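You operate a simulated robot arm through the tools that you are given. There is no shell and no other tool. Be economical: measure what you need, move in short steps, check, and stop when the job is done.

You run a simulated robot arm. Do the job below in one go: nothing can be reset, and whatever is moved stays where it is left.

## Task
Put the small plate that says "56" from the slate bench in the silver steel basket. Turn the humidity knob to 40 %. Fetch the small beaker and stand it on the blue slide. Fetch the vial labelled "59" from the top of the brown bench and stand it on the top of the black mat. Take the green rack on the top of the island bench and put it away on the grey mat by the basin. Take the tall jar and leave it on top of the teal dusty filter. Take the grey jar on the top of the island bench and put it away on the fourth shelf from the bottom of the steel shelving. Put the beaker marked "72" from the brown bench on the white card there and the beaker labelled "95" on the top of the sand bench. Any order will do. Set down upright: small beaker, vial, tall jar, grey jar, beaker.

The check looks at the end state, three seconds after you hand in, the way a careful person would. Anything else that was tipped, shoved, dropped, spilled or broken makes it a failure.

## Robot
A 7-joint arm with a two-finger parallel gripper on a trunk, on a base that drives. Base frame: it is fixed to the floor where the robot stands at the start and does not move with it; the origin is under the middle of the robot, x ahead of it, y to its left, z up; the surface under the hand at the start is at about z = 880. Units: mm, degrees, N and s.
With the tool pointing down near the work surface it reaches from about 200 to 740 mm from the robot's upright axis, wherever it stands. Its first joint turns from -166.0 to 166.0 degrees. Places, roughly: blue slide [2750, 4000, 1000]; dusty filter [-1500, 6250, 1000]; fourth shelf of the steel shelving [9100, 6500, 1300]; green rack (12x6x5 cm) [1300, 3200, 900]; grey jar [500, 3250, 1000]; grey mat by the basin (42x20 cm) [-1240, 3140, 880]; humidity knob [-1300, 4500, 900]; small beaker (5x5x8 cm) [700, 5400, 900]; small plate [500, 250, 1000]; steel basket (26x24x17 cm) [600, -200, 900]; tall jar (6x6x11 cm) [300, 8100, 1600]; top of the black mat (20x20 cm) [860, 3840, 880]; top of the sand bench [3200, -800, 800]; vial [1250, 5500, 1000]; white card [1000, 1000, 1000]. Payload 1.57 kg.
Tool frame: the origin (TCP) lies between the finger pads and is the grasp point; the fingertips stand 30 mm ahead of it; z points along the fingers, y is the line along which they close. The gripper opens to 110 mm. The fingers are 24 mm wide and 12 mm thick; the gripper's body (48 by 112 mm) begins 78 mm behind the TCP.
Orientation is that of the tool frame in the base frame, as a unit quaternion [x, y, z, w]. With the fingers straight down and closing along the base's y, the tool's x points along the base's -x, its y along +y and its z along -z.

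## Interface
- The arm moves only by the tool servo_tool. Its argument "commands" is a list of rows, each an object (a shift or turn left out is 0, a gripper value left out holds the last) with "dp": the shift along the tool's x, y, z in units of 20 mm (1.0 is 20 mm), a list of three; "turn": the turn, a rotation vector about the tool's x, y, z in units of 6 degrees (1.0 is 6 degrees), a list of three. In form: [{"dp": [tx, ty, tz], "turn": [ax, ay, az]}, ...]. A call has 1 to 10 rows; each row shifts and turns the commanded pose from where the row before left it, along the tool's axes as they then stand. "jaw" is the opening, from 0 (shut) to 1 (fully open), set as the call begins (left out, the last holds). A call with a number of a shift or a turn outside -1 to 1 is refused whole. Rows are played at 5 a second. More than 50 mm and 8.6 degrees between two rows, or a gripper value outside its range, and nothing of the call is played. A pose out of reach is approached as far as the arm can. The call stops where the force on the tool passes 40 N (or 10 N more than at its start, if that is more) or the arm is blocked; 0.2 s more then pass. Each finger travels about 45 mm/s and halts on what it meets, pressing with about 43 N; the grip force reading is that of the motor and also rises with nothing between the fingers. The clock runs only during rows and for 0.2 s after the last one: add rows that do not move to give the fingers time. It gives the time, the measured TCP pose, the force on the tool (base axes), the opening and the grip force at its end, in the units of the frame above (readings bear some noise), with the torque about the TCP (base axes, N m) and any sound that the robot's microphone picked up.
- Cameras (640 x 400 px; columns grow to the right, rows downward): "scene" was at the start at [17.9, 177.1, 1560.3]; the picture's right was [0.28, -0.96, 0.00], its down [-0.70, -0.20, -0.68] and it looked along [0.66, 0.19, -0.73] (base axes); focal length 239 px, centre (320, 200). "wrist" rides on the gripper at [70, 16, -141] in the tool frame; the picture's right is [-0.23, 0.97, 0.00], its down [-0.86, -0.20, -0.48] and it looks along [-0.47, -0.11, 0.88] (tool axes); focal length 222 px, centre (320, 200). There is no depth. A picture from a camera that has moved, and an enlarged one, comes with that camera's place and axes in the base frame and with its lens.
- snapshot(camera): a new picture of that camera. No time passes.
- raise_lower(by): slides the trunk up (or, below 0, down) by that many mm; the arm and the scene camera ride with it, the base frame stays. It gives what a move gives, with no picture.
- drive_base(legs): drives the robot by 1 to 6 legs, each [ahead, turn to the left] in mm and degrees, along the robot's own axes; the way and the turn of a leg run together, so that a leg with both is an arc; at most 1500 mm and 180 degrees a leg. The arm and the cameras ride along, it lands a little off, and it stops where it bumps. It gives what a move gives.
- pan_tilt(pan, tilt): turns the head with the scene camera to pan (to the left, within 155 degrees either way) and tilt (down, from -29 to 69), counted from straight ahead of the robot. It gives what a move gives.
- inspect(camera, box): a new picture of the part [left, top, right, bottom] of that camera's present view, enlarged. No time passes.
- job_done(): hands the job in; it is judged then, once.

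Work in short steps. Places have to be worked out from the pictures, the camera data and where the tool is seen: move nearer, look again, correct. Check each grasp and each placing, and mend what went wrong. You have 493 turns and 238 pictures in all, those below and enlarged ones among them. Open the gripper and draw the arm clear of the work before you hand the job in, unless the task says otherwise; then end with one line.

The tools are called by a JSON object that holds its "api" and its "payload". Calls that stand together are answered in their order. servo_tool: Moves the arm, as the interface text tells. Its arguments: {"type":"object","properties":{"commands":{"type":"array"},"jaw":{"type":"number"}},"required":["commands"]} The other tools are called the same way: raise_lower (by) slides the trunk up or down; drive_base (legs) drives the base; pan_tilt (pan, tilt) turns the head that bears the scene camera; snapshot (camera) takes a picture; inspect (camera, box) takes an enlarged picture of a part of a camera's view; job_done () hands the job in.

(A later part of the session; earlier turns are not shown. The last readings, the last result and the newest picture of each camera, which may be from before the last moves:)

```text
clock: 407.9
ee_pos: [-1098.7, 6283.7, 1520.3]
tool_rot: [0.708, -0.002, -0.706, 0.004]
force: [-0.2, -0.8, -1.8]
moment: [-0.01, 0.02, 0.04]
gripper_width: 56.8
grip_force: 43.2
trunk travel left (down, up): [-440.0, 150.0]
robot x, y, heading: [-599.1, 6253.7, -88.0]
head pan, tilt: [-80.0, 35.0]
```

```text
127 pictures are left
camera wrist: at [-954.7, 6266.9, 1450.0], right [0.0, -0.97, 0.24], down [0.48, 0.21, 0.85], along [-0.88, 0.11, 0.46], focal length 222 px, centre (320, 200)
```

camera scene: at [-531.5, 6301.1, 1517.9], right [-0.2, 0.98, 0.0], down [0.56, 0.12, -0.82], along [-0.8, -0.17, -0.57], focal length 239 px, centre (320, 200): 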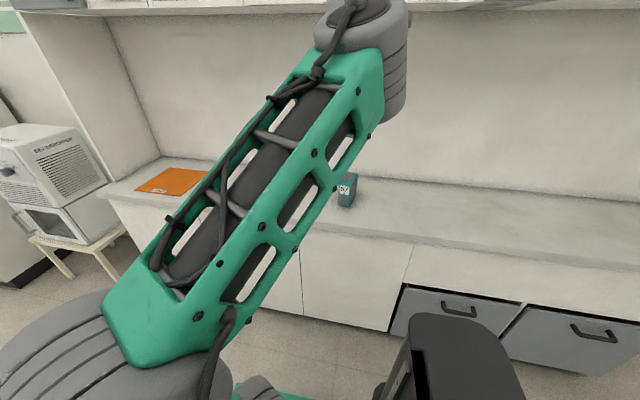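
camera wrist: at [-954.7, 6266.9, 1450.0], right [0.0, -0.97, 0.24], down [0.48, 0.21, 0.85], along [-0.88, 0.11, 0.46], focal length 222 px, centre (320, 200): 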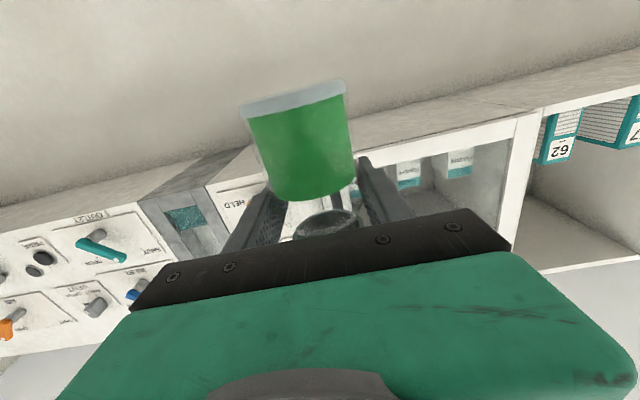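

I lower the hand to z≈1120 with the arm (still clear of the cabinets), then re-measure the filter.

{"api": "servo_tool", "payload": {"commands": [{"dp": [0.5, 0, 0]}, {"dp": [1, 0, 0]}, {"dp": [1, 0, 0]}, {"dp": [1, 0, 0]}, {"dp": [1, 0, 0]}, {"dp": [1, 0, 0]}, {"dp": [1, 0, 0]}, {"dp": [1, 0, 0]}, {"dp": [1, 0, 0]}, {"dp": [1, 0, 0]}]}}

{"api": "servo_tool", "payload": {"commands": [{"dp": [1, 0, 0]}, {"dp": [1, 0, 0]}, {"dp": [1, 0, 0]}, {"dp": [1, 0, 0]}, {"dp": [1, 0, 0]}, {"dp": [1, 0, 0]}, {"dp": [1, 0, 0]}, {"dp": [1, 0, 0]}, {"dp": [1, 0, 0]}, {"dp": [1, 0, 0]}]}}

{"api": "snapshot", "payload": {"camera": "scene"}}

{"api": "snapshot", "payload": {"camera": "wrist"}}

```text
clock: 410.1
ee_pos: [-1095.5, 6279.9, 1330.4]
tool_rot: [0.707, -0.003, -0.707, 0.003]
force: [0.0, -0.5, -2.0]
moment: [-0.03, 0.02, 0.0]
gripper_width: 56.7
grip_force: 42.7
trunk travel left (down, up): [-440.0, 150.0]
robot x, y, heading: [-598.5, 6249.8, -88.1]
head pan, tilt: [-80.0, 35.0]
```

```text
clock: 412.4
ee_pos: [-1095.6, 6281.8, 1130.2]
tool_rot: [0.708, -0.003, -0.707, 0.003]
force: [0.7, -0.5, -0.8]
moment: [0.0, 0.03, 0.0]
gripper_width: 56.7
grip_force: 42.5
trunk travel left (down, up): [-440.0, 150.0]
robot x, y, heading: [-597.7, 6254.7, -88.1]
head pan, tilt: [-80.0, 35.0]
```

```text
126 pictures are left
camera scene: at [-531.5, 6301.1, 1517.8], right [-0.2, 0.98, 0.0], down [0.56, 0.12, -0.82], along [-0.8, -0.17, -0.57], focal length 239 px, centre (320, 200)
```

scene: 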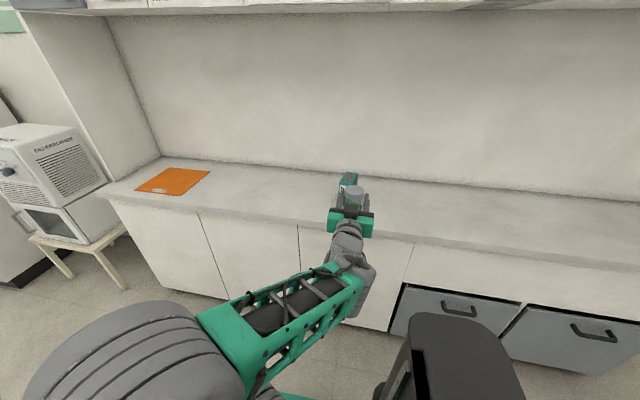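

```text
125 pictures are left
camera wrist: at [-954.1, 6264.9, 1059.6], right [0.0, -0.97, 0.24], down [0.48, 0.21, 0.85], along [-0.88, 0.11, 0.46], focal length 222 px, centre (320, 200)
```

wrist: 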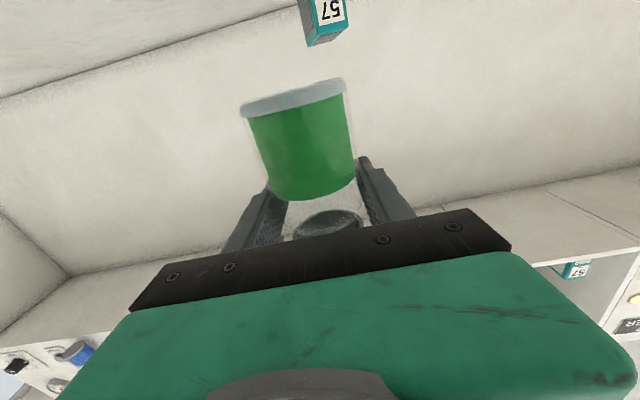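

{"api": "inspect", "payload": {"camera": "wrist", "box": [280, 0, 370, 60]}}

{"api": "inspect", "payload": {"camera": "scene", "box": [310, 160, 390, 220]}}

```text
6.67 times, centred on (325, 30) of wrist
camera zoom: at [-954.1, 6264.9, 1059.6], right [0.0, -0.97, 0.24], down [0.48, 0.21, 0.85], along [-0.88, 0.11, 0.46], focal length 1481 px, centre (287, 1333)
```

zoom: 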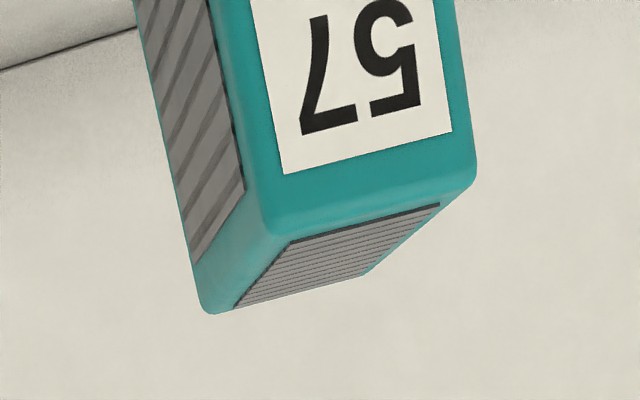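

```text
6.67 times, centred on (350, 190) of scene
camera zoom: at [-531.5, 6301.1, 1517.8], right [-0.2, 0.98, 0.0], down [0.56, 0.12, -0.82], along [-0.8, -0.17, -0.57], focal length 1594 px, centre (120, 267)
```

zoom: 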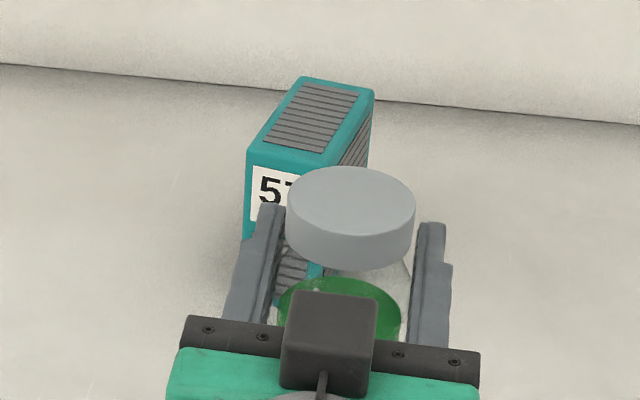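

Filter top centre is (-1453, 6238), top z≈996. The jar sits ~17 mm palm-side of the TCP with its base 59 mm below. I extend over the filter at z≈1092.

{"api": "servo_tool", "payload": {"commands": [{"dp": [0.2, 0.2, 0.4]}, {"dp": [0.2, 0.25, 0.9]}, {"dp": [0.2, 0.25, 0.9]}, {"dp": [0.2, 0.25, 0.9]}, {"dp": [0.2, 0.25, 0.9]}, {"dp": [0.2, 0.25, 0.9]}, {"dp": [0.2, 0.25, 0.9]}, {"dp": [0.2, 0.25, 0.9]}, {"dp": [0.2, 0.2, 0.9]}, {"dp": [0.1, 0, 0.9]}]}}

{"api": "servo_tool", "payload": {"commands": [{"dp": [0, 0, 0.9]}, {"dp": [0, 0, 0.9]}, {"dp": [0, 0, 0.9]}, {"dp": [0, 0, 0.9]}, {"dp": [0, 0, 0.9]}, {"dp": [0, 0, 0.9]}, {"dp": [0, 0, 0.9]}, {"dp": [0, 0, 0.9]}, {"dp": [0, 0, 0.9]}, {}]}}

{"api": "inspect", "payload": {"camera": "scene", "box": [290, 140, 390, 215]}}

{"api": "snapshot", "payload": {"camera": "wrist"}}

```text
clock: 414.6
ee_pos: [-1265.5, 6236.6, 1093.3]
tool_rot: [0.707, -0.003, -0.707, 0.002]
force: [-0.1, 0.1, -2.0]
moment: [0.03, 0.02, -0.02]
gripper_width: 56.9
grip_force: 43.0
trunk travel left (down, up): [-440.0, 150.0]
robot x, y, heading: [-599.8, 6251.3, -88.2]
head pan, tilt: [-80.0, 35.0]
```

```text
clock: 416.8
ee_pos: [-1428.3, 6236.7, 1091.9]
tool_rot: [0.708, -0.003, -0.706, 0.004]
force: [-0.1, 0.0, -2.0]
moment: [0.03, -0.03, -0.01]
gripper_width: 56.8
grip_force: 42.9
trunk travel left (down, up): [-440.0, 150.0]
robot x, y, heading: [-597.7, 6254.4, -88.4]
head pan, tilt: [-80.0, 35.0]
```

```text
5.33 times, centred on (340, 178) of scene
camera zoom: at [-531.8, 6301.1, 1517.8], right [-0.2, 0.98, 0.0], down [0.56, 0.12, -0.82], along [-0.8, -0.17, -0.57], focal length 1275 px, centre (213, 320)
```

zoom: 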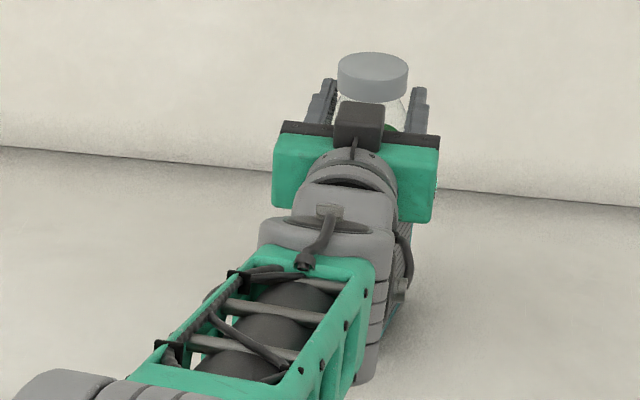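

```text
121 pictures are left
camera wrist: at [-1286.5, 6220.4, 1021.0], right [0.0, -0.97, 0.24], down [0.48, 0.21, 0.85], along [-0.88, 0.11, 0.46], focal length 222 px, centre (320, 200)
```

wrist: 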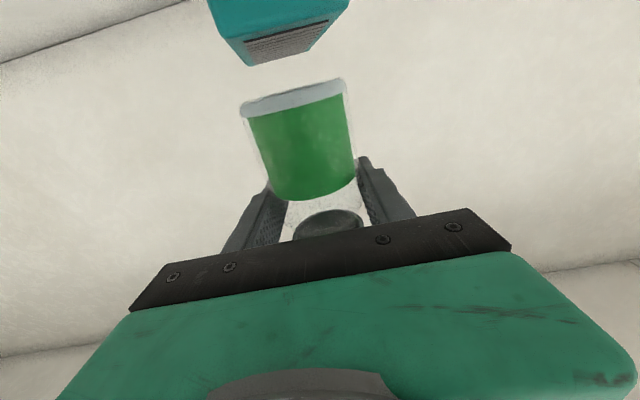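

Centred laterally over the filter. I advance 37 mm more and lower gently until contact.

{"api": "servo_tool", "payload": {"commands": [{"dp": [0, -0.05, 0.9]}, {"dp": [0, 0, 0.9]}, {"dp": [0.4, 0, 0]}, {"dp": [0.4, 0, 0]}, {"dp": [0.25, 0, 0]}, {}]}}

{"api": "servo_tool", "payload": {"commands": [{"dp": [0.1, 0, 0]}, {"dp": [0.1, 0, 0]}, {}]}}

{"api": "inspect", "payload": {"camera": "wrist", "box": [180, 0, 420, 150]}}

```text
clock: 418.1
ee_pos: [-1464.3, 6237.2, 1070.2]
tool_rot: [0.708, -0.003, -0.706, 0.004]
force: [0.4, -0.6, -2.4]
moment: [-0.03, 0.04, 0.02]
gripper_width: 56.6
grip_force: 43.2
trunk travel left (down, up): [-440.0, 150.0]
robot x, y, heading: [-603.2, 6254.8, -88.1]
head pan, tilt: [-80.0, 35.0]
```

```text
clock: 418.9
ee_pos: [-1464.8, 6237.3, 1068.7]
tool_rot: [-0.706, 0.003, 0.708, -0.003]
force: [0.7, -0.4, 5.1]
moment: [0.16, -0.06, -0.02]
gripper_width: 56.9
grip_force: 43.4
trunk travel left (down, up): [-440.0, 150.0]
robot x, y, heading: [-603.1, 6253.7, -88.3]
head pan, tilt: [-80.0, 35.0]
```

```text
2.67 times, centred on (300, 75) of wrist
camera zoom: at [-1322.7, 6220.9, 998.3], right [0.0, -0.97, 0.24], down [0.48, 0.21, 0.85], along [-0.88, 0.11, 0.47], focal length 592 px, centre (373, 533)
```

zoom: 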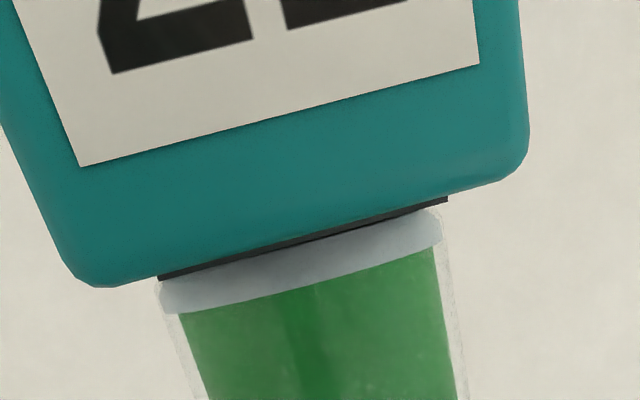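

Jar base touches the filter's top, centred. I press 1 mm to seat it, open, and check before withdrawing.

{"api": "servo_tool", "payload": {"commands": [{"dp": [0.06, 0, 0]}, {}]}}

{"api": "servo_tool", "payload": {"commands": [{}, {}, {}, {}], "jaw": 0.9}}

{"api": "inspect", "payload": {"camera": "wrist", "box": [180, 0, 420, 240]}}

```text
clock: 419.6
ee_pos: [-1463.4, 6238.3, 1069.4]
tool_rot: [-0.706, 0.003, 0.708, -0.002]
force: [-3.3, 2.1, 11.5]
moment: [0.42, 0.04, 0.12]
gripper_width: 56.8
grip_force: 42.9
trunk travel left (down, up): [-440.0, 150.0]
robot x, y, heading: [-596.4, 6251.9, -88.2]
head pan, tilt: [-80.0, 35.0]
```

```text
clock: 420.6
ee_pos: [-1465.6, 6238.0, 1065.2]
tool_rot: [0.708, -0.003, -0.707, 0.003]
force: [-0.7, -0.3, -0.5]
moment: [0.01, 0.01, -0.01]
gripper_width: 99.0
grip_force: 0.1
trunk travel left (down, up): [-440.0, 150.0]
robot x, y, heading: [-597.4, 6251.7, -88.3]
head pan, tilt: [-80.0, 35.0]
```

```text
1.67 times, centred on (300, 120) of wrist
camera zoom: at [-1322.2, 6220.4, 995.4], right [0.0, -0.97, 0.24], down [0.48, 0.21, 0.85], along [-0.88, 0.11, 0.46], focal length 370 px, centre (353, 333)
```

zoom: 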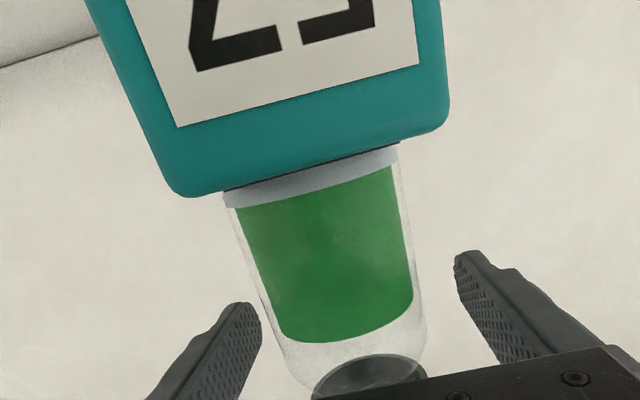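

Standing upright. I withdraw straight back and verify from the scene camera.

{"api": "servo_tool", "payload": {"commands": [{"dp": [0, 0, -0.5]}, {"dp": [0, 0, -1]}, {"dp": [0, 0, -1]}, {"dp": [0, 0, -1]}, {"dp": [0, 0, -1]}, {"dp": [0, 0, -1]}, {"dp": [0, 0, -1]}, {"dp": [0, 0, -1]}, {"dp": [0, 0, -1]}, {"dp": [0, 0, -1]}]}}

{"api": "servo_tool", "payload": {"commands": [{"dp": [0, 0, -1]}, {"dp": [0, 0, -1]}, {"dp": [0, 0, -1]}, {"dp": [0, 0, -1]}, {"dp": [0, 0, -1]}, {"dp": [0, 0, -1]}, {"dp": [0, 0, -1]}, {"dp": [0, 0, -1]}]}}

{"api": "inspect", "payload": {"camera": "wrist", "box": [220, 0, 440, 150]}}

{"api": "inspect", "payload": {"camera": "scene", "box": [290, 130, 400, 215]}}

```text
clock: 422.8
ee_pos: [-1272.9, 6237.4, 1064.6]
tool_rot: [0.708, -0.002, -0.706, 0.004]
force: [0.2, -0.4, 0.0]
moment: [0.0, 0.01, 0.01]
gripper_width: 98.8
grip_force: 0.0
trunk travel left (down, up): [-440.0, 150.0]
robot x, y, heading: [-598.4, 6254.1, -88.1]
head pan, tilt: [-80.0, 35.0]
```

```text
clock: 424.6
ee_pos: [-1114.4, 6238.1, 1065.9]
tool_rot: [0.708, -0.003, -0.707, 0.003]
force: [0.6, 0.3, 0.5]
moment: [0.02, 0.05, 0.03]
gripper_width: 98.9
grip_force: 0.0
trunk travel left (down, up): [-440.0, 150.0]
robot x, y, heading: [-601.0, 6255.3, -88.2]
head pan, tilt: [-80.0, 35.0]
```

```text
2.67 times, centred on (330, 75) of wrist
camera zoom: at [-972.3, 6220.4, 995.9], right [0.0, -0.97, 0.24], down [0.48, 0.21, 0.85], along [-0.88, 0.11, 0.46], focal length 592 px, centre (293, 533)
```

zoom: 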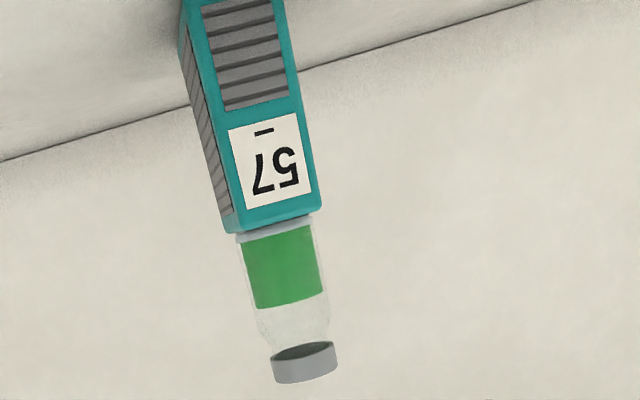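

```text
4.71 times, centred on (345, 172) of scene
camera zoom: at [-531.3, 6301.1, 1517.8], right [-0.2, 0.98, 0.0], down [0.56, 0.12, -0.82], along [-0.8, -0.17, -0.57], focal length 1125 px, centre (202, 329)
```

zoom: 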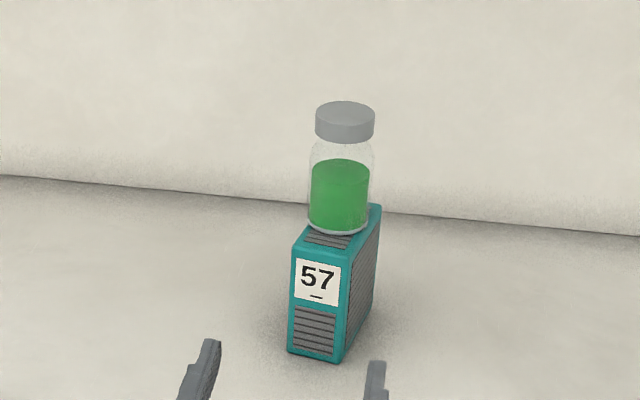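

Tall jar stands upright on the dusty filter. Next the brown bench's vial and small beaker: I raise the trunk, swing the hand back to pointing down, and drive.

{"api": "raise_lower", "payload": {"by": 150}}

{"api": "servo_tool", "payload": {"commands": [{"dp": [-0.05, 0, -0.45], "turn": [0, 1, 0]}, {"dp": [0, 0, -0.453], "turn": [0, 1, 0]}, {"dp": [0.045, 0, -0.45], "turn": [0, 1, 0]}, {"dp": [0.09, 0, -0.443], "turn": [0, 1, 0]}, {"dp": [0.137, 0, -0.43], "turn": [0, 1, 0]}, {"dp": [0.18, 0, -0.415], "turn": [0, 1, 0]}, {"dp": [0.224, 0, -0.393], "turn": [0, 1, 0]}, {"dp": [0.264, 0, -0.368], "turn": [0, 1, 0]}]}}

{"api": "servo_tool", "payload": {"commands": [{"dp": [0.3, 0, -0.338], "turn": [0, 1, 0]}, {"dp": [0.335, 0, -0.305], "turn": [0, 1, 0]}, {"dp": [0.365, 0, -0.268], "turn": [0, 1, 0]}, {"dp": [0.39, 0, -0.229], "turn": [0, 1, 0]}, {"dp": [0.41, 0, -0.187], "turn": [0, 1, 0]}, {"dp": [0.43, 0, -0.142], "turn": [0, 1, 0]}, {"dp": [0.44, 0, -0.097], "turn": [0, 1, 0]}, {}]}}

{"api": "drive_base", "payload": {"legs": [[1490, 0], [0, -91.8]]}}

{"api": "pan_tilt", "payload": {"pan": -145, "tilt": 20}}

{"api": "snapshot", "payload": {"camera": "scene"}}

```text
clock: 426.3
ee_pos: [-1115.1, 6236.7, 1216.0]
tool_rot: [0.708, -0.002, -0.706, 0.004]
force: [0.3, 0.6, -0.8]
moment: [0.01, 0.05, 0.02]
gripper_width: 99.0
grip_force: 0.1
trunk travel left (down, up): [-590.0, 0.0]
robot x, y, heading: [-599.6, 6251.0, -88.2]
head pan, tilt: [-80.0, 35.0]
```

```text
clock: 428.1
ee_pos: [-1042.5, 6237.6, 1224.6]
tool_rot: [0.934, -0.002, -0.358, 0.004]
force: [0.7, -0.5, -0.4]
moment: [0.0, 0.05, -0.01]
gripper_width: 99.0
grip_force: 0.1
trunk travel left (down, up): [-590.0, 0.0]
robot x, y, heading: [-599.7, 6255.4, -88.4]
head pan, tilt: [-80.0, 35.0]
```

```text
clock: 429.9
ee_pos: [-979.5, 6235.8, 1233.0]
tool_rot: [1.0, 0.001, 0.001, 0.004]
force: [-0.5, -0.1, -0.1]
moment: [-0.02, -0.02, -0.05]
gripper_width: 99.2
grip_force: 0.1
trunk travel left (down, up): [-590.0, 0.0]
robot x, y, heading: [-601.2, 6253.8, -87.9]
head pan, tilt: [-80.0, 35.0]
```

```text
clock: 441.2
ee_pos: [-562.1, 5127.7, 1232.2]
tool_rot: [-0.702, 0.712, 0.002, -0.003]
force: [0.0, -0.4, -0.5]
moment: [0.0, 0.03, -0.04]
gripper_width: 99.1
grip_force: 0.0
trunk travel left (down, up): [-590.0, 0.0]
robot x, y, heading: [-548.5, 4746.7, -179.1]
head pan, tilt: [-80.0, 35.0]
```

```text
clock: 442.6
ee_pos: [-562.0, 5128.1, 1233.0]
tool_rot: [-0.702, 0.712, 0.003, -0.005]
force: [0.4, 1.3, 1.2]
moment: [-0.06, 0.0, 0.0]
gripper_width: 99.2
grip_force: 0.0
trunk travel left (down, up): [-590.0, 0.0]
robot x, y, heading: [-549.6, 4747.8, -178.9]
head pan, tilt: [-145.0, 20.0]
```

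```text
116 pictures are left
camera scene: at [-411.3, 4647.8, 1691.6], right [0.59, -0.81, 0.0], down [-0.28, -0.2, -0.94], along [0.76, 0.55, -0.34], focal length 239 px, centre (320, 200)
```

scene: 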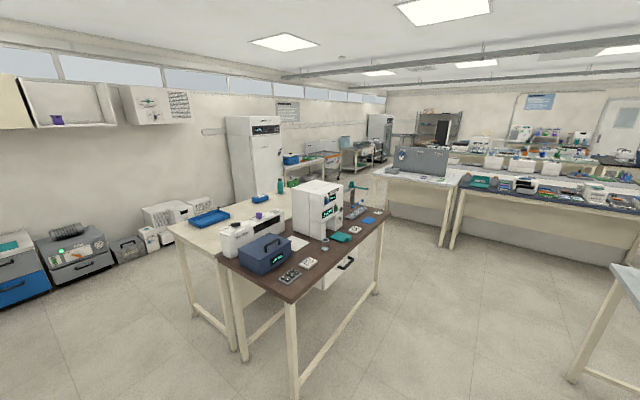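

I zoom on the brown bench.

{"api": "inspect", "payload": {"camera": "scene", "box": [215, 170, 395, 305]}}

{"api": "inspect", "payload": {"camera": "scene", "box": [280, 190, 390, 255]}}

```text
2.96 times, centred on (305, 238) of scene
camera zoom: at [-411.3, 4647.8, 1691.6], right [0.59, -0.81, 0.0], down [-0.28, -0.2, -0.94], along [0.76, 0.55, -0.34], focal length 708 px, centre (364, 89)
```

zoom: 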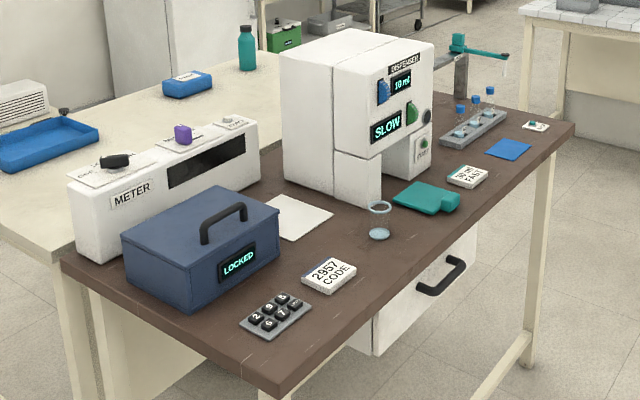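

```text
5.82 times, centred on (335, 222) of scene
camera zoom: at [-411.3, 4647.8, 1691.6], right [0.59, -0.81, 0.0], down [-0.28, -0.2, -0.94], along [0.76, 0.55, -0.34], focal length 1391 px, centre (233, 69)
```

zoom: 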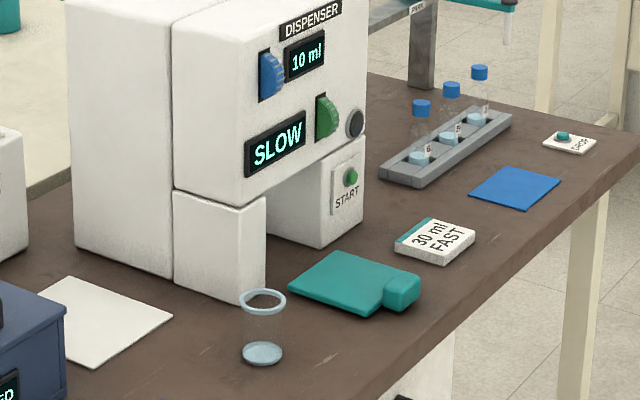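

Small beaker is at (677, 5400); the vial rack spans x≈1209–1402 at y≈5500. I drive (reversing east) to stand before the vial rack.

{"api": "drive_base", "payload": {"legs": [[0, 4.2], [-1000, 0], [-847, 0], [0, -5.3]]}}

{"api": "pan_tilt", "payload": {"pan": -90, "tilt": 40}}

{"api": "snapshot", "payload": {"camera": "scene"}}

{"api": "snapshot", "payload": {"camera": "wrist"}}

```text
clock: 453.0
ee_pos: [1313.2, 5300.1, 1233.2]
tool_rot: [-0.699, 0.715, 0.003, -0.003]
force: [-0.4, -0.4, -0.5]
moment: [0.02, 0.01, -0.01]
gripper_width: 99.2
grip_force: 0.1
trunk travel left (down, up): [-590.0, 0.0]
robot x, y, heading: [1318.9, 4916.7, -179.5]
head pan, tilt: [-145.0, 20.0]
```

```text
clock: 454.2
ee_pos: [1314.0, 5299.8, 1232.1]
tool_rot: [-0.699, 0.715, 0.003, -0.005]
force: [-0.3, -0.3, -0.7]
moment: [-0.02, 0.01, -0.05]
gripper_width: 99.1
grip_force: 0.1
trunk travel left (down, up): [-590.0, 0.0]
robot x, y, heading: [1319.1, 4917.4, -179.5]
head pan, tilt: [-90.0, 40.0]
```

```text
113 pictures are left
camera scene: at [1383.6, 4850.4, 1660.3], right [1.0, 0.01, 0.0], down [0.0, -0.64, -0.77], along [0.0, 0.77, -0.64], focal length 239 px, centre (320, 200)
```

scene: 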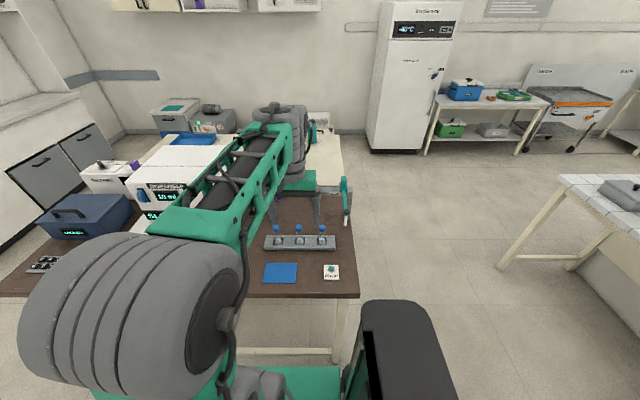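

```text
112 pictures are left
camera wrist: at [1297.8, 5231.4, 1373.0], right [-0.97, 0.25, 0.01], down [0.22, 0.85, 0.48], along [0.11, 0.46, -0.88], focal length 222 px, centre (320, 200)
```

wrist: 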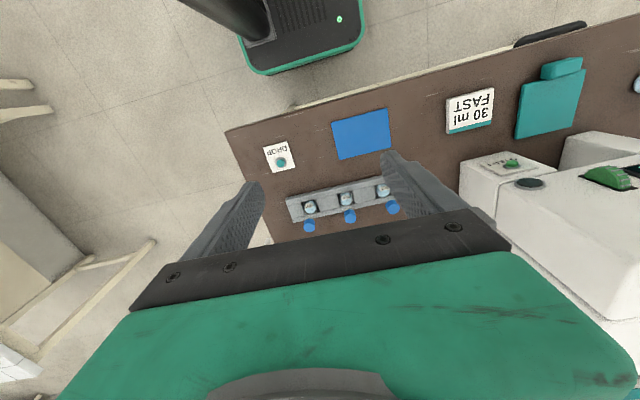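

{"api": "inspect", "payload": {"camera": "scene", "box": [255, 215, 345, 255]}}

{"api": "inspect", "payload": {"camera": "wrist", "box": [280, 170, 410, 240]}}

```text
7.11 times, centred on (300, 235) of scene
camera zoom: at [1383.6, 4850.4, 1660.3], right [1.0, 0.01, 0.0], down [0.0, -0.64, -0.77], along [0.0, 0.77, -0.64], focal length 1700 px, centre (462, -49)
```

zoom: 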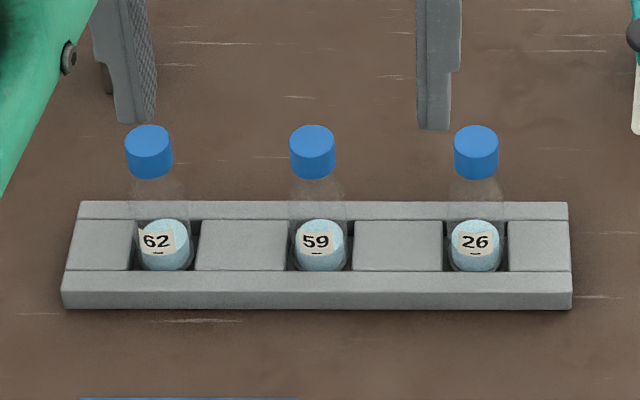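

```text
4.92 times, centred on (345, 205) of wrist
camera zoom: at [1297.8, 5231.4, 1373.0], right [-0.97, 0.25, 0.01], down [0.22, 0.85, 0.48], along [0.11, 0.46, -0.88], focal length 1094 px, centre (197, 175)
```

zoom: 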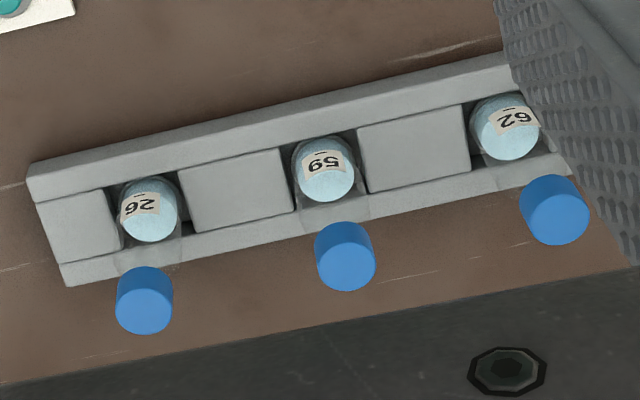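

The middle vial is "59", at about (1298, 5495) with its cap top near z 985. I go above it with a part-open gripper.

{"api": "servo_tool", "payload": {"commands": [{"dp": [-0.97, 0.1, 0]}, {"dp": [-0.97, 0.1, 0]}, {"dp": [-0.97, 0.1, 0]}, {"dp": [-0.97, 0.1, 0]}, {"dp": [-0.97, 0.1, 0]}, {"dp": [-0.97, 0.1, 0.5]}, {"dp": [-0.97, 0.1, 1]}, {"dp": [-0.97, 0.1, 1]}, {"dp": [-0.97, 0.1, 1]}, {"dp": [-0.97, 0.1, 1]}], "jaw": 0.62}}

{"api": "servo_tool", "payload": {"commands": [{"dp": [0, 0, 1]}, {"dp": [0, 0, 1]}, {"dp": [0, 0, 1]}, {}]}}

{"api": "snapshot", "payload": {"camera": "wrist"}}

{"api": "inspect", "payload": {"camera": "scene", "box": [240, 190, 360, 260]}}

```text
clock: 456.4
ee_pos: [1295.8, 5496.2, 1140.8]
tool_rot: [-0.698, 0.716, 0.002, -0.004]
force: [0.4, 0.6, -0.2]
moment: [-0.01, 0.0, -0.02]
gripper_width: 68.0
grip_force: 0.1
trunk travel left (down, up): [-590.0, 0.0]
robot x, y, heading: [1321.8, 4919.0, -179.7]
head pan, tilt: [-90.0, 40.0]
```

```text
clock: 457.4
ee_pos: [1296.4, 5495.2, 1082.6]
tool_rot: [-0.698, 0.716, 0.002, -0.003]
force: [0.0, -0.2, -0.4]
moment: [0.0, 0.02, 0.01]
gripper_width: 68.3
grip_force: 0.0
trunk travel left (down, up): [-590.0, 0.0]
robot x, y, heading: [1320.2, 4916.2, -179.6]
head pan, tilt: [-90.0, 40.0]
```

```text
109 pictures are left
camera wrist: at [1281.2, 5426.2, 1222.9], right [-0.97, 0.25, 0.01], down [0.22, 0.85, 0.48], along [0.11, 0.46, -0.88], focal length 222 px, centre (320, 200)
```

wrist: 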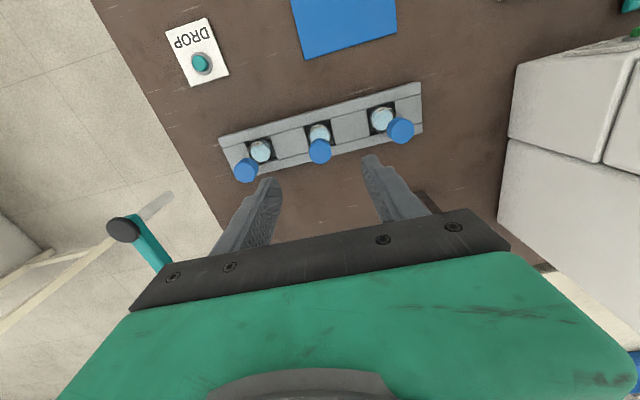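

```text
5.33 times, centred on (300, 225) of scene
camera zoom: at [1383.6, 4850.6, 1660.3], right [1.0, 0.01, 0.0], down [0.0, -0.64, -0.77], along [-0.01, 0.77, -0.64], focal length 1275 px, centre (427, 67)
```

zoom: 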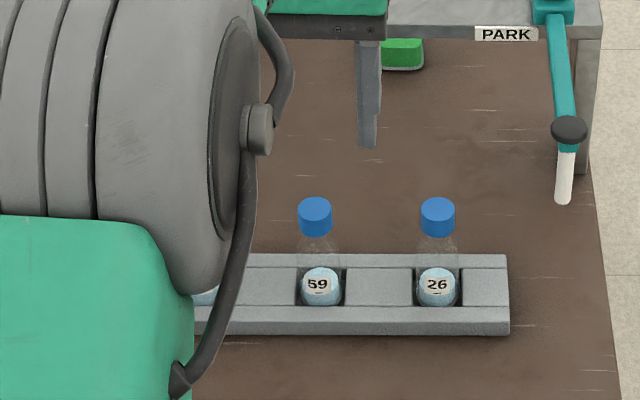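

Cap is 4 mm to +x of the tool. I correct and descend to z≈950, then close.

{"api": "servo_tool", "payload": {"commands": [{"dp": [0, -0.19, 0.6]}, {"dp": [0, 0, 1]}, {"dp": [0, 0, 1]}, {"dp": [0, 0, 1]}, {"dp": [0, 0, 1]}, {"dp": [0, 0, 1]}, {"dp": [0, 0, 1]}, {}]}}

{"api": "snapshot", "payload": {"camera": "wrist"}}

```text
clock: 459.2
ee_pos: [1299.1, 5494.1, 950.3]
tool_rot: [-0.698, 0.716, 0.003, -0.004]
force: [-0.8, 1.2, -0.5]
moment: [0.03, 0.0, 0.02]
gripper_width: 68.0
grip_force: 0.0
trunk travel left (down, up): [-590.0, 0.0]
robot x, y, heading: [1321.4, 4919.0, -179.5]
head pan, tilt: [-90.0, 40.0]
```

```text
107 pictures are left
camera wrist: at [1283.6, 5425.3, 1090.7], right [-0.97, 0.25, 0.01], down [0.22, 0.85, 0.48], along [0.11, 0.46, -0.88], focal length 222 px, centre (320, 200)
```

wrist: 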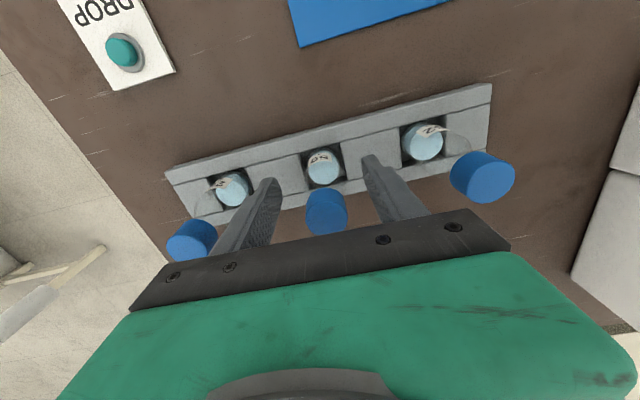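

Clear of the neighbours. I close and lift.

{"api": "servo_tool", "payload": {"commands": [{}, {}, {}, {}, {}], "jaw": 0}}

{"api": "servo_tool", "payload": {"commands": [{"dp": [0, 0, -0.4]}, {"dp": [0, 0, -0.7]}, {"dp": [0, 0, -1]}, {"dp": [0, 0, -1]}, {"dp": [0, 0, -1]}, {"dp": [0, 0, -1]}, {"dp": [0, 0, -1]}, {"dp": [0, 0, -1]}, {"dp": [0, 0, -1]}]}}

{"api": "snapshot", "payload": {"camera": "wrist"}}

```text
clock: 460.4
ee_pos: [1299.6, 5492.7, 951.1]
tool_rot: [-0.698, 0.716, 0.002, -0.004]
force: [-0.7, 0.8, -0.5]
moment: [0.01, -0.03, 0.0]
gripper_width: 28.4
grip_force: 38.5
trunk travel left (down, up): [-590.0, 0.0]
robot x, y, heading: [1321.9, 4921.8, -179.4]
head pan, tilt: [-90.0, 40.0]
```

```text
clock: 462.4
ee_pos: [1301.9, 5495.4, 1113.4]
tool_rot: [-0.698, 0.716, 0.002, -0.004]
force: [0.3, -0.1, -0.3]
moment: [-0.01, -0.02, 0.0]
gripper_width: 28.2
grip_force: 38.5
trunk travel left (down, up): [-590.0, 0.0]
robot x, y, heading: [1325.6, 4917.7, -179.5]
head pan, tilt: [-90.0, 40.0]
```

```text
106 pictures are left
camera wrist: at [1285.4, 5426.2, 1253.5], right [-0.97, 0.25, 0.01], down [0.22, 0.85, 0.47], along [0.11, 0.46, -0.88], focal length 222 px, centre (320, 200)
```

wrist: 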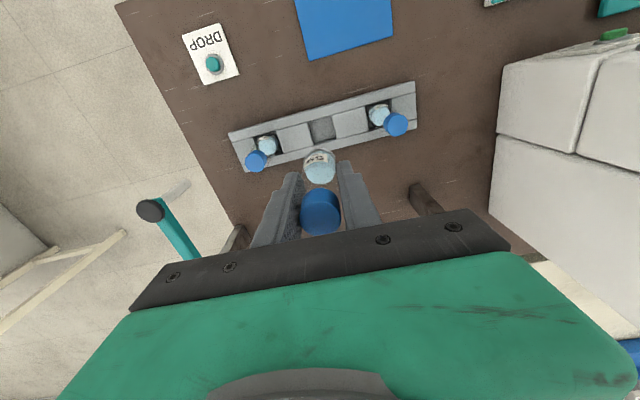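

Vial 59 is held (28 mm). I raise/retract and drive to the island's north side, facing the black mat with the arm.

{"api": "servo_tool", "payload": {"commands": [{"dp": [0.5, 0, -0.5]}, {"dp": [0.9, 0, -0.6]}, {"dp": [0.9, 0, -0.6]}, {"dp": [0.9, 0, -0.6]}, {"dp": [0.9, 0, -0.6]}, {"dp": [0.9, 0, -0.6]}, {"dp": [0.9, 0, -0.6]}, {"dp": [0.5, 0, 0]}]}}

{"api": "drive_base", "payload": {"legs": [[0, -130], [-710, 0], [0, -49]]}}

{"api": "pan_tilt", "payload": {"pan": -75, "tilt": 40}}

{"api": "snapshot", "payload": {"camera": "scene"}}

{"api": "snapshot", "payload": {"camera": "wrist"}}

```text
clock: 464.2
ee_pos: [1299.5, 5367.2, 1193.9]
tool_rot: [-0.699, 0.715, 0.003, -0.004]
force: [0.2, -0.3, -0.2]
moment: [-0.03, 0.0, 0.0]
gripper_width: 27.9
grip_force: 38.6
trunk travel left (down, up): [-590.0, 0.0]
robot x, y, heading: [1322.4, 4922.8, -179.5]
head pan, tilt: [-90.0, 40.0]
```

```text
clock: 475.8
ee_pos: [903.3, 3916.8, 1193.4]
tool_rot: [0.704, 0.71, 0.004, 0.002]
force: [0.0, -0.3, -0.9]
moment: [0.01, 0.0, -0.05]
gripper_width: 27.8
grip_force: 38.7
trunk travel left (down, up): [-590.0, 0.0]
robot x, y, heading: [867.7, 4361.9, 2.3]
head pan, tilt: [-90.0, 40.0]
```

```text
clock: 476.5
ee_pos: [903.4, 3916.5, 1195.7]
tool_rot: [0.704, 0.71, 0.004, 0.003]
force: [-0.4, 0.3, 0.0]
moment: [0.03, -0.01, 0.0]
gripper_width: 28.2
grip_force: 38.8
trunk travel left (down, up): [-590.0, 0.0]
robot x, y, heading: [872.1, 4361.0, 2.3]
head pan, tilt: [-75.0, 40.0]
```

```text
105 pictures are left
camera scene: at [826.9, 4434.7, 1660.3], right [-0.96, -0.3, 0.0], down [-0.19, 0.61, -0.77], along [0.23, -0.73, -0.64], focal length 239 px, centre (320, 200)
```

scene: 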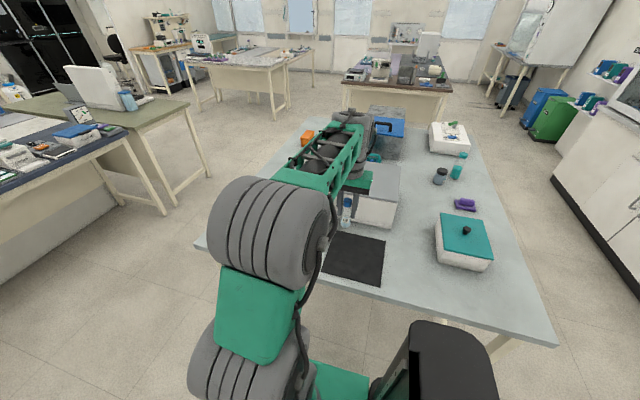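

```text
104 pictures are left
camera wrist: at [918.7, 3986.2, 1334.8], right [0.98, -0.22, 0.01], down [-0.2, -0.86, 0.48], along [-0.1, -0.47, -0.88], focal length 222 px, centre (320, 200)
```

wrist: 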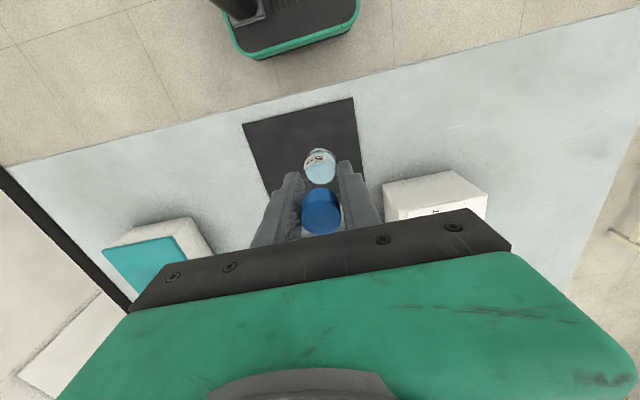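

The black mat is centred at about (862, 3842). I move over its centre and lower toward it.

{"api": "servo_tool", "payload": {"commands": [{"dp": [-0.7, -0.4, 0]}, {"dp": [-0.9, -0.5, 0.3]}, {"dp": [-0.9, -0.5, 0.8]}, {"dp": [-0.8, -0.45, 1]}, {"dp": [-0.43, -0.23, 1]}, {"dp": [0, 0, 1]}, {"dp": [0, 0, 1]}, {"dp": [0, 0, 1]}, {"dp": [0, 0, 1]}, {"dp": [0, 0, 1]}]}}

{"api": "servo_tool", "payload": {"commands": [{"dp": [0, 0, 1]}, {"dp": [0, 0, 1]}, {"dp": [0, 0, 0.6]}, {}]}}

{"api": "snapshot", "payload": {"camera": "wrist"}}

```text
clock: 478.7
ee_pos: [863.4, 3842.1, 1031.6]
tool_rot: [0.705, 0.709, 0.004, 0.003]
force: [-0.2, 0.5, -1.0]
moment: [-0.02, 0.01, -0.02]
gripper_width: 27.8
grip_force: 38.8
trunk travel left (down, up): [-590.0, 0.0]
robot x, y, heading: [864.1, 4364.5, 2.2]
head pan, tilt: [-75.0, 40.0]
```

```text
clock: 479.7
ee_pos: [863.5, 3840.2, 979.7]
tool_rot: [0.704, 0.71, 0.004, 0.002]
force: [-0.3, -0.9, -0.8]
moment: [-0.01, 0.03, 0.0]
gripper_width: 28.2
grip_force: 38.3
trunk travel left (down, up): [-590.0, 0.0]
robot x, y, heading: [869.0, 4363.9, 2.2]
head pan, tilt: [-75.0, 40.0]
```

```text
103 pictures are left
camera wrist: at [878.9, 3910.6, 1120.5], right [0.98, -0.22, 0.01], down [-0.2, -0.86, 0.48], along [-0.1, -0.47, -0.88], focal length 222 px, centre (320, 200)
```

wrist: 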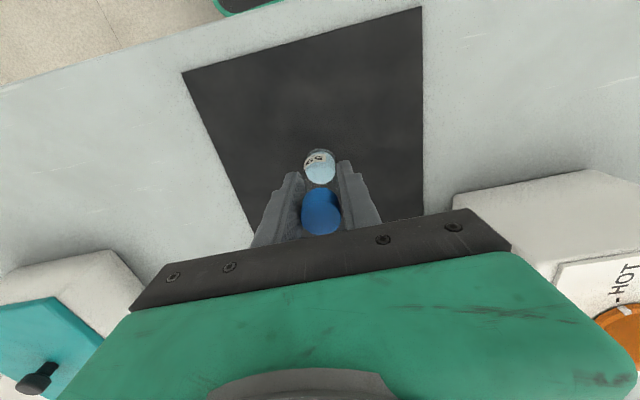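

Over the mat's middle. I lower gently to contact.

{"api": "servo_tool", "payload": {"commands": [{"dp": [0, 0, 0.5]}, {"dp": [0, 0, 0.4]}, {"dp": [0, 0, 0.2]}, {"dp": [0, 0, 0.1]}, {}]}}

{"api": "servo_tool", "payload": {"commands": [{"dp": [0, 0, 0.08]}, {"dp": [0, 0, 0.08]}, {}]}}

{"api": "servo_tool", "payload": {"commands": [{"dp": [0, 0, 0.08]}, {"dp": [0, 0, 0.08]}, {}]}}

```text
clock: 480.9
ee_pos: [864.3, 3841.9, 954.8]
tool_rot: [0.704, 0.71, 0.004, 0.002]
force: [0.1, 0.0, -0.2]
moment: [-0.02, -0.01, 0.03]
gripper_width: 27.7
grip_force: 37.7
trunk travel left (down, up): [-590.0, 0.0]
robot x, y, heading: [868.9, 4363.3, 2.2]
head pan, tilt: [-75.0, 40.0]
```

```text
clock: 481.7
ee_pos: [864.4, 3841.9, 954.2]
tool_rot: [0.705, 0.709, 0.002, 0.004]
force: [-0.1, 2.8, 13.7]
moment: [0.14, -0.1, -0.07]
gripper_width: 27.9
grip_force: 38.1
trunk travel left (down, up): [-590.0, 0.0]
robot x, y, heading: [865.4, 4363.4, 2.0]
head pan, tilt: [-75.0, 40.0]
```

```text
clock: 482.5
ee_pos: [863.8, 3841.6, 950.4]
tool_rot: [0.704, 0.71, 0.003, 0.004]
force: [2.0, -0.6, 24.2]
moment: [-0.06, -0.34, -0.16]
gripper_width: 27.6
grip_force: 38.1
trunk travel left (down, up): [-590.0, 0.0]
robot x, y, heading: [869.0, 4365.1, 2.5]
head pan, tilt: [-75.0, 40.0]
```

Contact. I ease up ~1.5 mm, open, check, and rise.

{"api": "servo_tool", "payload": {"commands": [{"dp": [0, 0, -0.08]}, {}, {}, {}], "jaw": 0.65}}

{"api": "servo_tool", "payload": {"commands": [{"dp": [0, 0, -0.5]}, {"dp": [0, 0, -1]}, {"dp": [0, 0, -1]}, {"dp": [0, 0, -1]}, {"dp": [0, 0, -1]}, {"dp": [0, 0, -1]}, {"dp": [0, 0, -1]}, {"dp": [0, 0, -1]}, {"dp": [0, 0, -1]}, {"dp": [0, 0, -1]}]}}

{"api": "snapshot", "payload": {"camera": "wrist"}}

{"api": "inspect", "payload": {"camera": "scene", "box": [290, 180, 500, 310]}}

```text
clock: 483.5
ee_pos: [863.6, 3841.3, 951.6]
tool_rot: [0.703, 0.711, 0.003, 0.002]
force: [0.0, -1.1, 0.9]
moment: [-0.04, 0.04, -0.01]
gripper_width: 71.3
grip_force: 0.2
trunk travel left (down, up): [-590.0, 0.0]
robot x, y, heading: [870.3, 4363.9, 2.2]
head pan, tilt: [-75.0, 40.0]
```

```text
clock: 485.7
ee_pos: [862.3, 3842.0, 1140.2]
tool_rot: [0.704, 0.71, 0.004, 0.003]
force: [0.9, -0.7, 0.2]
moment: [-0.02, 0.02, -0.03]
gripper_width: 71.4
grip_force: 0.1
trunk travel left (down, up): [-590.0, 0.0]
robot x, y, heading: [869.1, 4364.3, 2.2]
head pan, tilt: [-75.0, 40.0]
```

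```text
102 pictures are left
camera wrist: at [877.5, 3911.3, 1281.7], right [0.98, -0.22, 0.01], down [-0.2, -0.86, 0.48], along [-0.1, -0.47, -0.88], focal length 222 px, centre (320, 200)
```

wrist: 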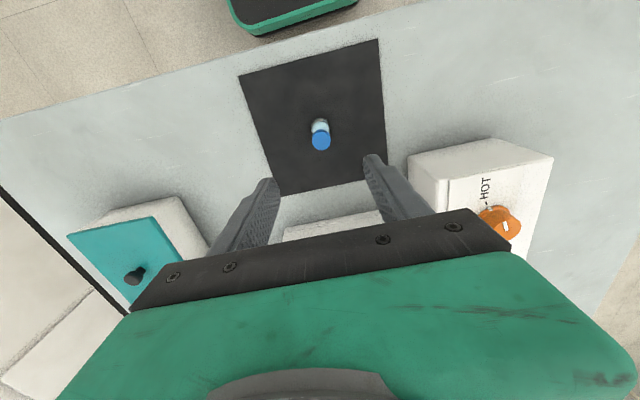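

```text
3.05 times, centred on (395, 245) of scene
camera zoom: at [827.0, 4434.9, 1660.2], right [-0.96, -0.3, 0.0], down [-0.19, 0.61, -0.77], along [0.23, -0.73, -0.64], focal length 728 px, centre (91, 63)
```

zoom: 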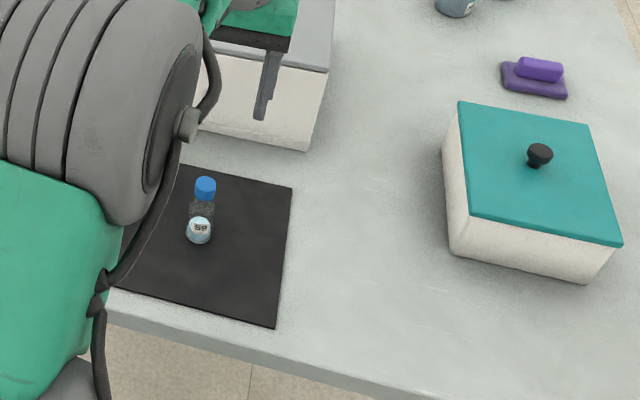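

Vial 59 stands on the black mat. I retract and drive to the small beaker on the brown bench.

{"api": "servo_tool", "payload": {"commands": [{"dp": [0.5, 0, -0.5]}, {"dp": [0.9, 0, -0.6]}, {"dp": [0.9, 0, -0.6]}, {"dp": [0.9, 0, -0.6]}, {"dp": [0.9, 0, -0.6]}, {"dp": [0.5, 0, -0.4]}]}}

{"api": "drive_base", "payload": {"legs": [[0, 107], [545, 0], [0, 71]]}}

{"api": "pan_tilt", "payload": {"pan": -90, "tilt": 40}}

{"api": "snapshot", "payload": {"camera": "scene"}}

{"api": "snapshot", "payload": {"camera": "wrist"}}

```text
clock: 487.1
ee_pos: [860.6, 3933.2, 1207.8]
tool_rot: [0.704, 0.711, 0.004, 0.002]
force: [0.4, 1.3, -0.6]
moment: [0.03, 0.0, 0.02]
gripper_width: 71.5
grip_force: 0.0
trunk travel left (down, up): [-590.0, 0.0]
robot x, y, heading: [867.1, 4363.0, 2.1]
head pan, tilt: [-75.0, 40.0]
```

```text
clock: 497.8
ee_pos: [714.0, 5308.1, 1208.3]
tool_rot: [-0.696, 0.718, 0.003, -0.004]
force: [0.1, -0.1, -0.4]
moment: [-0.01, 0.01, -0.01]
gripper_width: 71.7
grip_force: 0.1
trunk travel left (down, up): [-590.0, 0.0]
robot x, y, heading: [696.3, 4880.2, -179.8]
head pan, tilt: [-75.0, 40.0]
```

```text
clock: 498.6
ee_pos: [715.1, 5308.5, 1207.8]
tool_rot: [-0.697, 0.717, 0.002, -0.003]
force: [-0.7, -0.3, -0.2]
moment: [0.01, 0.05, -0.01]
gripper_width: 71.4
grip_force: 0.0
trunk travel left (down, up): [-590.0, 0.0]
robot x, y, heading: [687.8, 4879.0, -180.0]
head pan, tilt: [-90.0, 40.0]
```

```text
100 pictures are left
camera scene: at [754.3, 4809.9, 1660.3], right [1.0, 0.0, 0.0], down [0.0, -0.64, -0.77], along [0.0, 0.77, -0.64], focal length 239 px, centre (320, 200)
```

scene: 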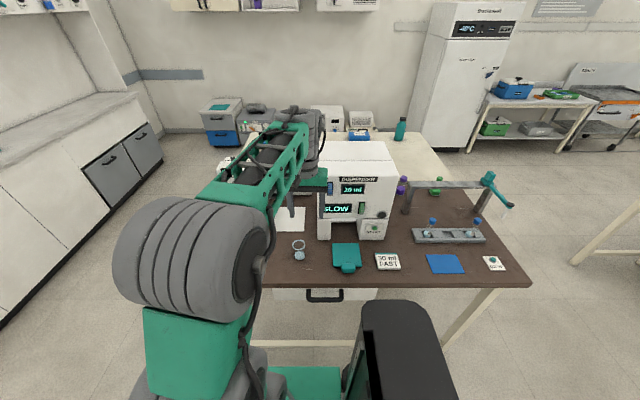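

```text
99 pictures are left
camera wrist: at [697.7, 5240.4, 1348.6], right [-0.97, 0.26, 0.01], down [0.23, 0.85, 0.48], along [0.11, 0.46, -0.88], focal length 222 px, centre (320, 200)
```

wrist: 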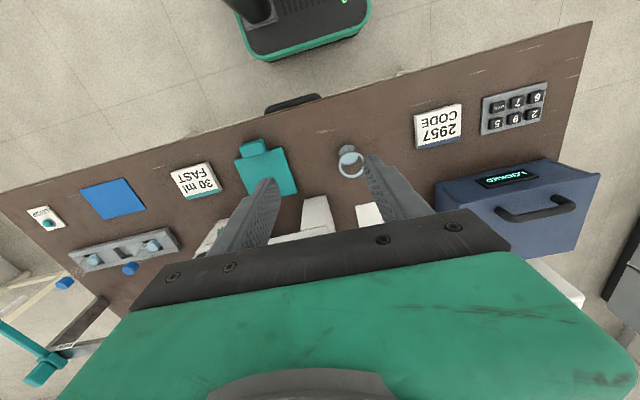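

Beaker centre ≈(677, 5393). I move above it, open the gripper and look again.

{"api": "servo_tool", "payload": {"commands": [{"dp": [-0.84, 0.4, 0]}, {"dp": [-0.84, 0.4, 0]}, {"dp": [-0.84, 0.4, 0.5]}, {"dp": [-0.84, 0.4, 1]}, {"dp": [-0.84, 0.42, 1]}, {"dp": [0, 0, 1]}, {"dp": [0, 0, 1]}, {"dp": [0, 0, 1]}, {"dp": [0, 0, 1]}, {}], "jaw": 1}}

{"api": "snapshot", "payload": {"camera": "wrist"}}

```text
clock: 500.8
ee_pos: [674.4, 5394.6, 1077.9]
tool_rot: [-0.697, 0.717, 0.002, -0.004]
force: [0.2, 0.5, 0.1]
moment: [0.0, 0.02, 0.03]
gripper_width: 110.2
grip_force: 0.0
trunk travel left (down, up): [-590.0, 0.0]
robot x, y, heading: [694.1, 4879.7, -179.8]
head pan, tilt: [-90.0, 40.0]
```

```text
98 pictures are left
camera wrist: at [657.3, 5325.5, 1218.1], right [-0.97, 0.26, 0.01], down [0.23, 0.85, 0.48], along [0.11, 0.46, -0.88], focal length 222 px, centre (320, 200)
```

wrist: 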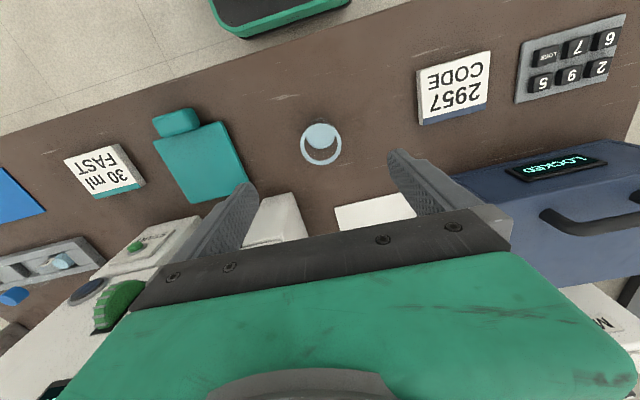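

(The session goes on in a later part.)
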